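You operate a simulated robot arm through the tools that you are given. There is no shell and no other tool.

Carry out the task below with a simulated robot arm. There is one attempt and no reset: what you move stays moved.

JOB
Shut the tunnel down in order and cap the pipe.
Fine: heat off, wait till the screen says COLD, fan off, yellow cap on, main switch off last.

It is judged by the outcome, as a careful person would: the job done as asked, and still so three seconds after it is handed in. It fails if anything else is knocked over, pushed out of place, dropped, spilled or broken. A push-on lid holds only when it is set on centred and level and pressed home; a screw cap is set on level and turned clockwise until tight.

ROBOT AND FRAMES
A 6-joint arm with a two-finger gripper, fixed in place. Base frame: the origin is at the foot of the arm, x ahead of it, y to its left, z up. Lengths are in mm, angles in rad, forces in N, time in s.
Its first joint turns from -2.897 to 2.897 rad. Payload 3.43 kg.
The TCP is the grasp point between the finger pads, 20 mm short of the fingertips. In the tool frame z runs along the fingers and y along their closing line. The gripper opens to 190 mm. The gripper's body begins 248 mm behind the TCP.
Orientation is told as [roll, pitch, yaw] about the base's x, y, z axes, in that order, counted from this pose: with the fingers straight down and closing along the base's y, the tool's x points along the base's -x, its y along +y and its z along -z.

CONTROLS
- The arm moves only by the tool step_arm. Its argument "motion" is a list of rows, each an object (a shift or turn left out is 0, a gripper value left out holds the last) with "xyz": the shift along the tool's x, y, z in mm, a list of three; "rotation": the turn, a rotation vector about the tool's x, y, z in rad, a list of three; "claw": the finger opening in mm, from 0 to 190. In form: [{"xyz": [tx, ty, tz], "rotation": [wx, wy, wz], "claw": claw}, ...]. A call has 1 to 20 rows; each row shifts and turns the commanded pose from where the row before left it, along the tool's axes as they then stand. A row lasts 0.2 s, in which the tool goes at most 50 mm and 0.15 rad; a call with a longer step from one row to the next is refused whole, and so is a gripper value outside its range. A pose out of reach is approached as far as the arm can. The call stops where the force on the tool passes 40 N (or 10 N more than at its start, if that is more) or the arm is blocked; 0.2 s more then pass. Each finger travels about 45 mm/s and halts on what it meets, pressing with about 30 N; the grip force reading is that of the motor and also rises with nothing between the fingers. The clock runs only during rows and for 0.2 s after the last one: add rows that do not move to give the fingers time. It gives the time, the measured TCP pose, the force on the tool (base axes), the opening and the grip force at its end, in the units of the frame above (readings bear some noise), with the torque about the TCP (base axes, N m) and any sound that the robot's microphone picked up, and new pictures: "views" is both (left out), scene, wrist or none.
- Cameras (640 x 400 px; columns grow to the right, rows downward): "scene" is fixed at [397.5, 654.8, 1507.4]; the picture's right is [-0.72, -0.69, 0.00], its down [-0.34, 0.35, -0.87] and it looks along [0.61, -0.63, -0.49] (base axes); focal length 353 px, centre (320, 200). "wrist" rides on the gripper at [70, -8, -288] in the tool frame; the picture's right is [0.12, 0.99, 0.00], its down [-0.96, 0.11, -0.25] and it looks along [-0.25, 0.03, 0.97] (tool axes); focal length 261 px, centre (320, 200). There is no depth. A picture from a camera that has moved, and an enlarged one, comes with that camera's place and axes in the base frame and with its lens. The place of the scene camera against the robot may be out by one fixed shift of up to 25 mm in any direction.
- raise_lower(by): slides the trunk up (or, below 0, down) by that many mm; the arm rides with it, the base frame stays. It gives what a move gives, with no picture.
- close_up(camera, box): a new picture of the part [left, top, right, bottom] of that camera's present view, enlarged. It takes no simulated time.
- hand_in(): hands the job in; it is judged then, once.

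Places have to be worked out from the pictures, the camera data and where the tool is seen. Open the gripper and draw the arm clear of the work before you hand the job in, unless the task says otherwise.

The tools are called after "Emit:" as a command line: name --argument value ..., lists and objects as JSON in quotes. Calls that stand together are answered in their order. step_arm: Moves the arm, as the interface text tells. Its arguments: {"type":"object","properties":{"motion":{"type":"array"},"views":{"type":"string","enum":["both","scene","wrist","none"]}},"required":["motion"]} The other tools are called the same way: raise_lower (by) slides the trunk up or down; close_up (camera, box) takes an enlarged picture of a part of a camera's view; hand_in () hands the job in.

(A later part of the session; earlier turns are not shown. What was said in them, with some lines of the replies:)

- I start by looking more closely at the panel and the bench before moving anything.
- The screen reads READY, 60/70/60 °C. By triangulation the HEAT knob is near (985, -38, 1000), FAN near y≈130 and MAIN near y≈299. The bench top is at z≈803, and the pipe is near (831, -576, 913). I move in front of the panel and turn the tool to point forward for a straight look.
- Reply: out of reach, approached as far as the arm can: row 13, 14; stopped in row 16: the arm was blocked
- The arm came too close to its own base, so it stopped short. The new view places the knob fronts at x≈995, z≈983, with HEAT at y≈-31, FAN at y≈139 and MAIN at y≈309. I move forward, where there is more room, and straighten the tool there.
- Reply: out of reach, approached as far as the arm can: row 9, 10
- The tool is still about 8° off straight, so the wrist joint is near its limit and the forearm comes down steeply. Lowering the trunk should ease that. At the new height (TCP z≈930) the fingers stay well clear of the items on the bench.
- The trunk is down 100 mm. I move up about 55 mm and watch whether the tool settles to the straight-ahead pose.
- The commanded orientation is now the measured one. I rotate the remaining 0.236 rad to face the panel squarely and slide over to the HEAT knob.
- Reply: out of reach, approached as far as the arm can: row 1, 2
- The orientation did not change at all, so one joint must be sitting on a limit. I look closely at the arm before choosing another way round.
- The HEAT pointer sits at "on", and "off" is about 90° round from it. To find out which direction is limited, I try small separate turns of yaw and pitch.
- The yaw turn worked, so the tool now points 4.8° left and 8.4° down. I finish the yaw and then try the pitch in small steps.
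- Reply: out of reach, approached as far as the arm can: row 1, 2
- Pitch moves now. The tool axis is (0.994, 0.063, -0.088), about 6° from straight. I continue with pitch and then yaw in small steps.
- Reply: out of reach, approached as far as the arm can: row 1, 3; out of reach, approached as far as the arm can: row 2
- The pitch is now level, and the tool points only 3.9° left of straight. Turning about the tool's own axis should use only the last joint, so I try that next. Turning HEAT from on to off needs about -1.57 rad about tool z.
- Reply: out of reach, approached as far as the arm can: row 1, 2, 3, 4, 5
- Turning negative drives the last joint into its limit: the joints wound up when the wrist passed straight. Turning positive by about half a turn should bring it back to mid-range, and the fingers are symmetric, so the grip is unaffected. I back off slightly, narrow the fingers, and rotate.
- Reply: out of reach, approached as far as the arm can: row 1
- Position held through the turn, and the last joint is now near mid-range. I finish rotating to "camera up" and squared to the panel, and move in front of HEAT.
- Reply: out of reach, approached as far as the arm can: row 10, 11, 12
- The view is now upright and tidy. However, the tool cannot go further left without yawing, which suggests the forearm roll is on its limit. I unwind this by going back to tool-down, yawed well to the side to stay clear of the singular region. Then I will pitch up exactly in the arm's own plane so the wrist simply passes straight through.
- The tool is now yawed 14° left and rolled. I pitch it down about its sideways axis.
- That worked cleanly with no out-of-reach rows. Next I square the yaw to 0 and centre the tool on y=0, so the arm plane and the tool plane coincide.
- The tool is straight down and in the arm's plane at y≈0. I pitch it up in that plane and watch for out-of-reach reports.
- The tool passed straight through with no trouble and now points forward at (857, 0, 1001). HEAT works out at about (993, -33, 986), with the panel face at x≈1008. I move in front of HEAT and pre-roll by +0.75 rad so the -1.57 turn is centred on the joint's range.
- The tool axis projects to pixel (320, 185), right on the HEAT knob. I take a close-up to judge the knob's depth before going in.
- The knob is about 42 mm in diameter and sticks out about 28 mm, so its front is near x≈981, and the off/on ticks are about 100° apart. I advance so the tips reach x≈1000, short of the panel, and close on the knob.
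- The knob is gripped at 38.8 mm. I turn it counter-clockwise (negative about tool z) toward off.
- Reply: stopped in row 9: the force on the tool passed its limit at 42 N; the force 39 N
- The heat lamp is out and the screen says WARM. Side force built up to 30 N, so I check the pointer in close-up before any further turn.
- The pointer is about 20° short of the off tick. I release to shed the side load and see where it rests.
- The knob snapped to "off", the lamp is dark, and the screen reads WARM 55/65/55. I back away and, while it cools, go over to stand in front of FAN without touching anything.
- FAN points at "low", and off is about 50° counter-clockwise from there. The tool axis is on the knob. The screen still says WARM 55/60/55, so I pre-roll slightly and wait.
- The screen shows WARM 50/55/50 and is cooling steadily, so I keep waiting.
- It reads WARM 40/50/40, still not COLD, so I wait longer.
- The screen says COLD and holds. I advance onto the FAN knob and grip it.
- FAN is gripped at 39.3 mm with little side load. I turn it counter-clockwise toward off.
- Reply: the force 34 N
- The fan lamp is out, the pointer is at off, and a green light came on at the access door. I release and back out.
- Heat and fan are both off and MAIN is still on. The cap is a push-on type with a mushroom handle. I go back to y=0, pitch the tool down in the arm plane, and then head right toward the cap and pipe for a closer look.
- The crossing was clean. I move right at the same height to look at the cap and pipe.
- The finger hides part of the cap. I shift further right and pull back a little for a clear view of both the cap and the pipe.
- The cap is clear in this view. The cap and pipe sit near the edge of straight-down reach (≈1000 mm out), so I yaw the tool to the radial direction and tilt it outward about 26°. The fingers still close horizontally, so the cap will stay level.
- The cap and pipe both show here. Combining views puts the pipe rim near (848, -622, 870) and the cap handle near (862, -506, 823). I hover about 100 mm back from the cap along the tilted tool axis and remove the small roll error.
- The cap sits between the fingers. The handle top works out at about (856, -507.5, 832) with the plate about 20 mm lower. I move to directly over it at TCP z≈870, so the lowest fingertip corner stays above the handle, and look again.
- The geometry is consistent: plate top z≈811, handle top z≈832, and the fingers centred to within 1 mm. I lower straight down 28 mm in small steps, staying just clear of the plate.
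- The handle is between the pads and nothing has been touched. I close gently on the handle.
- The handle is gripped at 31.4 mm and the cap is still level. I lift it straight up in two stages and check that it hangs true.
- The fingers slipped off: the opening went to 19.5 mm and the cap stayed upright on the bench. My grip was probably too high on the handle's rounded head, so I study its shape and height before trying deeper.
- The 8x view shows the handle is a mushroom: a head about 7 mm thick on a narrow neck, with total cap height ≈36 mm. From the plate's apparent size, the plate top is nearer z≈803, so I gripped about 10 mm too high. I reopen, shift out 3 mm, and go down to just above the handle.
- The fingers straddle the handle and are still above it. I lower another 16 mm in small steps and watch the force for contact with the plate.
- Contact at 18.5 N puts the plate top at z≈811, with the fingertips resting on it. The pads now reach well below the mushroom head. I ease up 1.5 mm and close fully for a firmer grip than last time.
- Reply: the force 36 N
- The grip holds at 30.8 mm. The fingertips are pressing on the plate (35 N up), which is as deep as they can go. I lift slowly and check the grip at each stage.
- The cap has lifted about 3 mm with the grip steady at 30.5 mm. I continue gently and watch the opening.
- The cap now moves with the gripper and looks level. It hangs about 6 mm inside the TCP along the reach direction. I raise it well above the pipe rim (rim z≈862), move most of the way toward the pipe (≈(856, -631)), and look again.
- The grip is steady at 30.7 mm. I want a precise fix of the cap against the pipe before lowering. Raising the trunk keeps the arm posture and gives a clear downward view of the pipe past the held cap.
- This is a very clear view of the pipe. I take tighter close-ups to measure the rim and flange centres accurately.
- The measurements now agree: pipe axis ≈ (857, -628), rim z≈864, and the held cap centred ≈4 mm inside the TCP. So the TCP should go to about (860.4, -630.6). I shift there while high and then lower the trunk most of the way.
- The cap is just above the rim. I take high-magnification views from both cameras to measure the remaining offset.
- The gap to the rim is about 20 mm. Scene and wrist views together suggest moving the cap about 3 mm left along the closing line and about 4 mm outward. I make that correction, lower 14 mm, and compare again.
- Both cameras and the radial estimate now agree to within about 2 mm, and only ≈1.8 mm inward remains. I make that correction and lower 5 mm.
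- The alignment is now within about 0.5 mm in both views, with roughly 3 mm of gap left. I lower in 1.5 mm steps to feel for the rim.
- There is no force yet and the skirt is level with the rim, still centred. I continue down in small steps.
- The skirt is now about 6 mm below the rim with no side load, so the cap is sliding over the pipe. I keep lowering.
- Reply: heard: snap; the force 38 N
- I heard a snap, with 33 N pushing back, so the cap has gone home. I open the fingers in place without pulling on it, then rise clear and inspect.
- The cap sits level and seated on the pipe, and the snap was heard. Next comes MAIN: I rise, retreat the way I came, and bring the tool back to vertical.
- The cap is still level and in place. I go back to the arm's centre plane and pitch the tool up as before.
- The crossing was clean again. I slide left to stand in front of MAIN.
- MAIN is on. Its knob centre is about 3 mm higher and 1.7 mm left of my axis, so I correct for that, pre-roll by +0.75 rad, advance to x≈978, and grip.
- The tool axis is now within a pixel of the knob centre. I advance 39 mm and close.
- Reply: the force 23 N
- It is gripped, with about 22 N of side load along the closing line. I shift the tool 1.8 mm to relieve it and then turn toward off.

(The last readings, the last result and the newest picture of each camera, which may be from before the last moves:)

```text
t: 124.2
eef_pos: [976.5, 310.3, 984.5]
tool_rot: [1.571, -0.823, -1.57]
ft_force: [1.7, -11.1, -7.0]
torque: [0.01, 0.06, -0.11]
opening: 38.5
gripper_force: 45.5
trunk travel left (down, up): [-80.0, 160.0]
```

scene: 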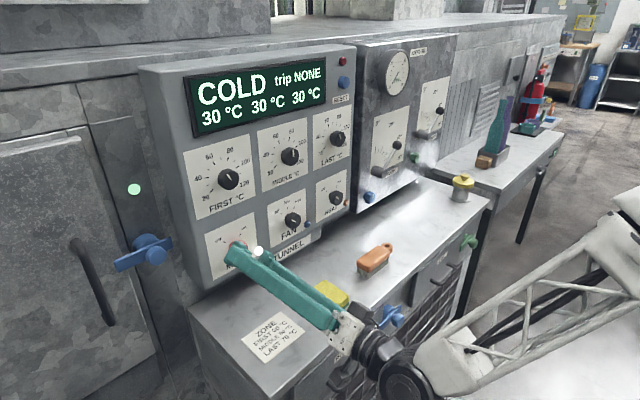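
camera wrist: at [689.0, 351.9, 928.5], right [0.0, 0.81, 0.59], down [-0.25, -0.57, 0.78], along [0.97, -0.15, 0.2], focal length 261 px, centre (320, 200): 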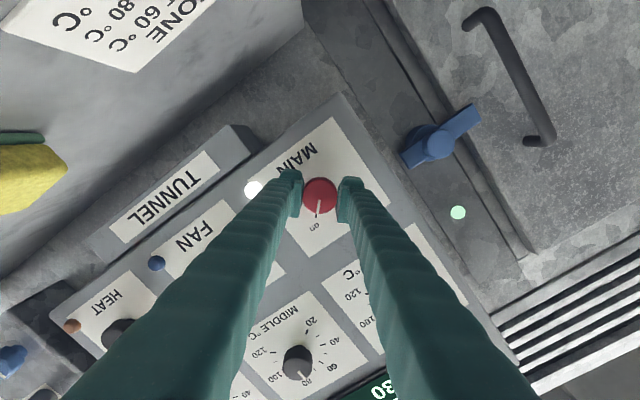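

The load has dropped to about 13 N. I shift a little more and then turn counter-clockwise.

Emit:
step_arm --motion '[{"xyz": [0, -1.2, 0]}, {}, {"rotation": [0, 0, -0.13]}, {"rotation": [0, 0, -0.13]}, {"rotation": [0, 0, -0.13]}, {"rotation": [0, 0, -0.13]}, {"rotation": [0, 0, -0.13]}, {"rotation": [0, 0, -0.13]}, {"rotation": [0, 0, -0.13]}, {"rotation": [0, 0, -0.13]}, {"rotation": [0, 0, -0.13]}, {"rotation": [0, 0, -0.13]}, {}]'

Emit:
close_up --camera "wrist" --box '[240, 120, 400, 240]'

```text
t: 127.0
eef_pos: [977.0, 307.6, 984.9]
tool_rot: [-1.569, -1.017, 1.569]
ft_force: [8.3, 11.7, 17.1]
torque: [-0.03, -0.2, 0.14]
opening: 38.5
gripper_force: 45.4
trunk travel left (down, up): [-80.0, 160.0]
camera wrist: at [688.6, 264.8, 929.6], right [0.0, 0.78, -0.62], down [-0.25, 0.6, 0.76], along [0.97, 0.15, 0.19], focal length 261 px, centre (320, 200)
```

scene: 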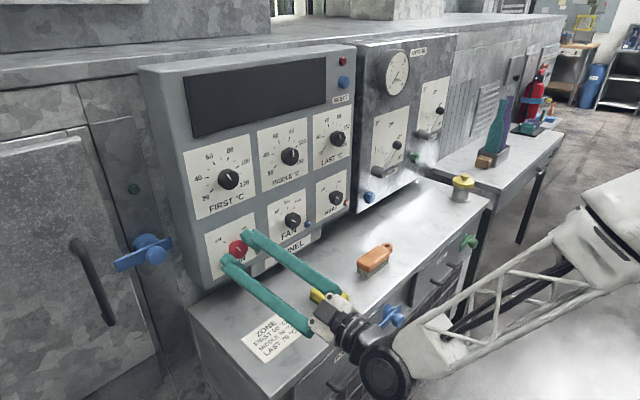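
wrist: 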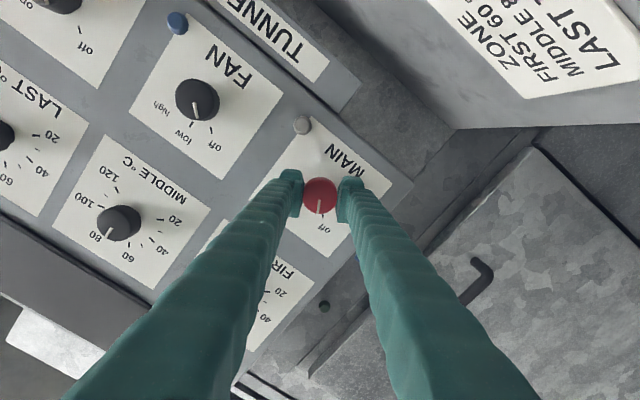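

```text
3.33 times, centred on (320, 180) of wrist
camera zoom: at [688.6, 264.8, 929.6], right [0.0, 0.78, -0.62], down [-0.25, 0.6, 0.76], along [0.97, 0.15, 0.19], focal length 869 px, centre (320, 267)
```

zoom: 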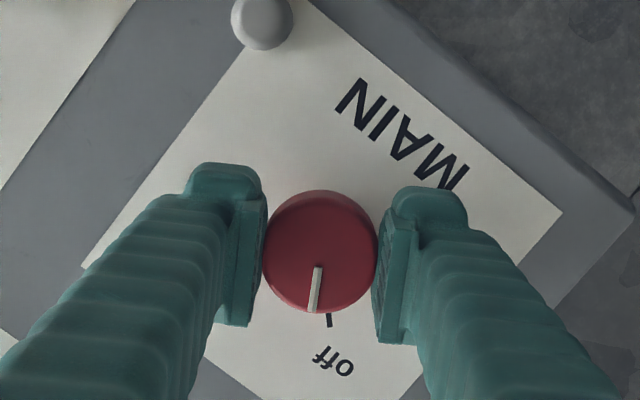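

The display and lamp are dark, so MAIN is off. I release the knob so it settles in its detent and back straight out.

Emit:
step_arm --motion '[{"claw": 75}, {}, {}, {}, {"xyz": [0, 0, -30]}, {"xyz": [0, 0, -30]}, {"rotation": [0, 0, 0.14]}, {"rotation": [0, 0, 0.14]}, {"rotation": [0, 0, 0.14]}, {"rotation": [0, 0, 0.13]}, {}]'

Emit:
close_up --camera "wrist" --box '[20, 100, 400, 250]'

Emit:
close_up --camera "scene" --box '[190, 60, 370, 270]'

Emit:
close_up --camera "scene" --box '[440, 165, 485, 205]'

```text
t: 129.4
eef_pos: [917.5, 309.7, 984.7]
tool_rot: [-1.074, -1.571, 1.074]
ft_force: [-0.1, -0.6, 0.2]
torque: [0.01, -0.02, -0.01]
opening: 75.3
gripper_force: 0.0
trunk travel left (down, up): [-80.0, 160.0]
camera wrist: at [629.0, 300.8, 915.3], right [0.0, 0.99, -0.12], down [-0.25, 0.12, 0.96], along [0.97, 0.03, 0.25], focal length 261 px, centre (320, 200)
```

scene: 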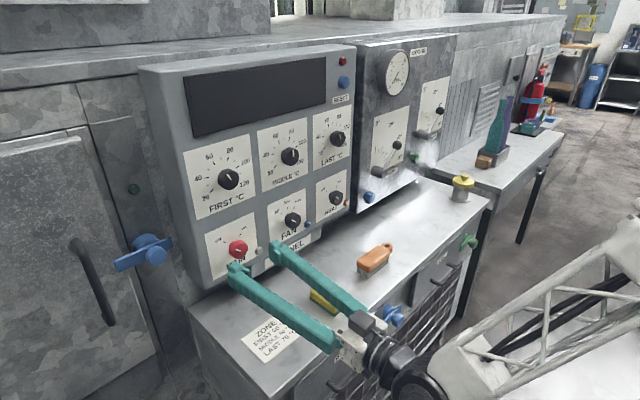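
wrist: 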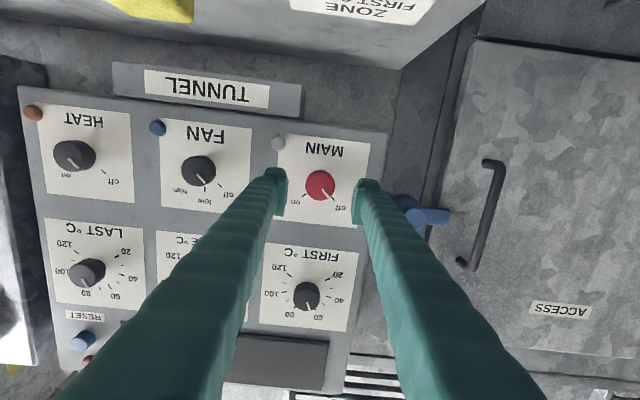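

```text
1.68 times, centred on (210, 175) of wrist
camera zoom: at [629.0, 300.8, 915.3], right [0.0, 0.99, -0.12], down [-0.25, 0.12, 0.96], along [0.97, 0.03, 0.25], focal length 439 px, centre (505, 242)
```

zoom: 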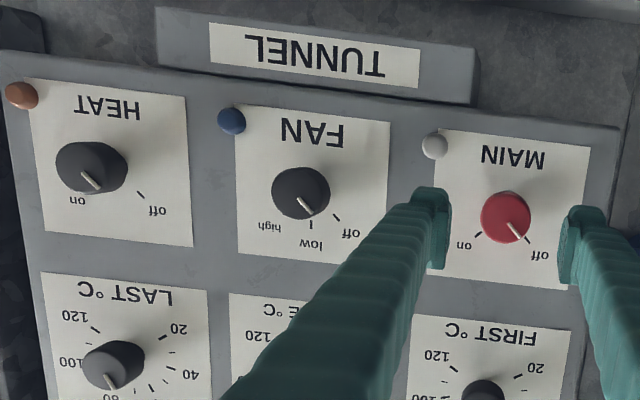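

```text
1.90 times, centred on (280, 165) of scene
camera zoom: at [397.5, 654.8, 1507.4], right [-0.72, -0.69, 0.0], down [-0.34, 0.35, -0.87], along [0.61, -0.63, -0.49], focal length 673 px, centre (396, 267)
```

zoom: 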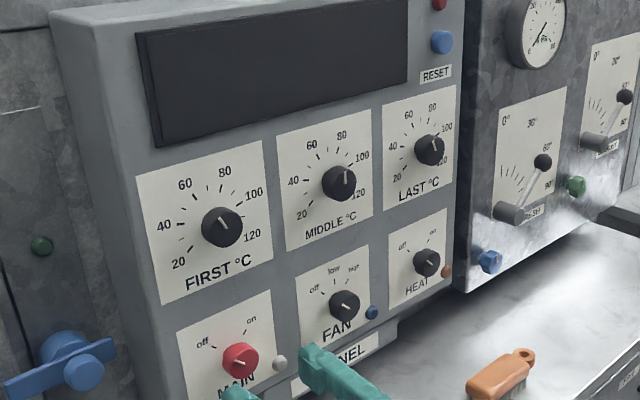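

```text
10.00 times, centred on (462, 185) of scene
camera zoom: at [397.5, 654.8, 1507.4], right [-0.72, -0.69, 0.0], down [-0.34, 0.35, -0.87], along [0.61, -0.63, -0.49], focal length 3531 px, centre (-1105, 350)
```

zoom: 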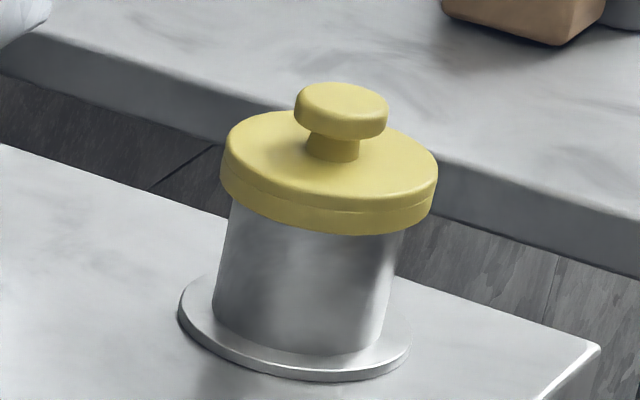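

All three switches point to off, the panel is dark, and the cap is level on the pipe. I open the gripper and draw the arm back along the known path, clear of the bench.

Emit:
step_arm --motion '[{"xyz": [-1.1, -38.8, -7.5]}, {"xyz": [-1.1, -38.8, -7.5]}, {"xyz": [-1.1, -38.8, -7.5]}, {"xyz": [-1.1, -38.8, -7.5]}, {"xyz": [-1.1, -38.8, -7.5]}, {"xyz": [-1.1, -38.8, -7.5]}, {"xyz": [-1.1, -38.8, -7.5]}, {"xyz": [-1.1, -38.1, -7.5]}, {}]' --views "none"

Emit:
step_arm --motion '[{"rotation": [0, 0.1428, 0]}, {"rotation": [0, 0.1428, 0]}, {"rotation": [0, 0.1428, 0]}, {"rotation": [0, 0.1428, 0]}, {"rotation": [0, 0.1428, 0]}, {"rotation": [0, 0.1428, 0]}, {"rotation": [0, 0.1428, 0]}, {"rotation": [0, 0.1428, 0]}, {"rotation": [0, 0.1428, 0]}, {"rotation": [0, 0.1428, 0]}, {"rotation": [0, 0.1428, 0]}, {"xyz": [40, 0, -20]}, {"xyz": [40, 0, -20]}, {"xyz": [40, 0, -20]}, {"xyz": [40, 0, -20]}, {"xyz": [40, 0, -20]}, {}]'

```text
t: 131.4
eef_pos: [857.0, -1.7, 994.3]
tool_rot: [-1.265, -1.569, 1.264]
ft_force: [-1.1, -0.1, -0.2]
torque: [-0.01, -0.04, -0.01]
opening: 75.0
gripper_force: 0.1
trunk travel left (down, up): [-80.0, 160.0]
```

```text
t: 135.0
eef_pos: [653.6, -3.9, 1095.1]
tool_rot: [-0.002, 0.001, -0.001]
ft_force: [-0.3, 0.1, 0.6]
torque: [0.0, -0.03, -0.02]
opening: 75.1
gripper_force: 0.1
trunk travel left (down, up): [-80.0, 160.0]
camera wrist: at [584.5, -11.9, 1381.7], right [-0.12, 0.99, 0.0], down [0.96, 0.11, 0.25], along [0.25, 0.03, -0.97], focal length 261 px, centre (320, 200)
```

scene: 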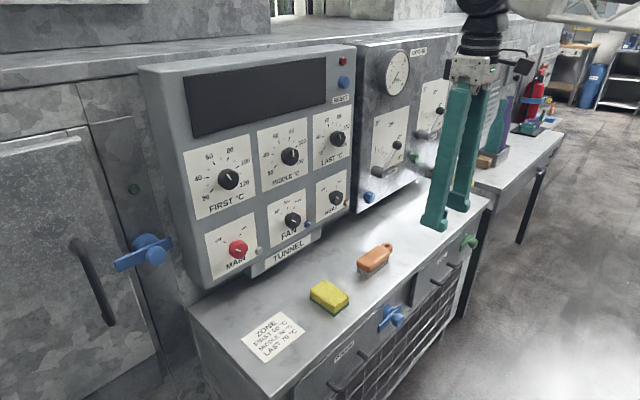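
wrist: 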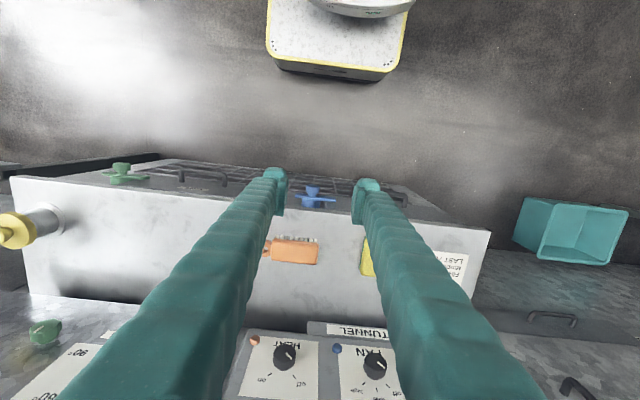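

The arm is clear and the gripper open. Heat, fan and main are off, the panel is dark, the cap is seated on the pipe, and the brush, sponge and note have not moved. I hand the job in.

Emit:
hand_in

```text
The job is handed in.
```

The tunnel is shut down in the order you gave and the pipe is capped. I handed the job in with the arm clear and the gripper open.

1. **Heat:** turned off first, and its lamp went out.
2. **Cooling:** I waited until the screen said COLD before touching anything else.
3. **Fan:** turned off, and its lamp went out.
4. **Yellow cap:** pushed onto the pipe. It snapped home with about 33 N pushing back, and it looked level and seated in later pictures.
5. **Main:** turned off last. The screen and all the panel lamps are dark.

On the first try at the cap, the fingers slipped off its handle. The cap stayed upright on the bench, and the second, deeper grip held. In the last pictures the brush, sponge and note were where they started.
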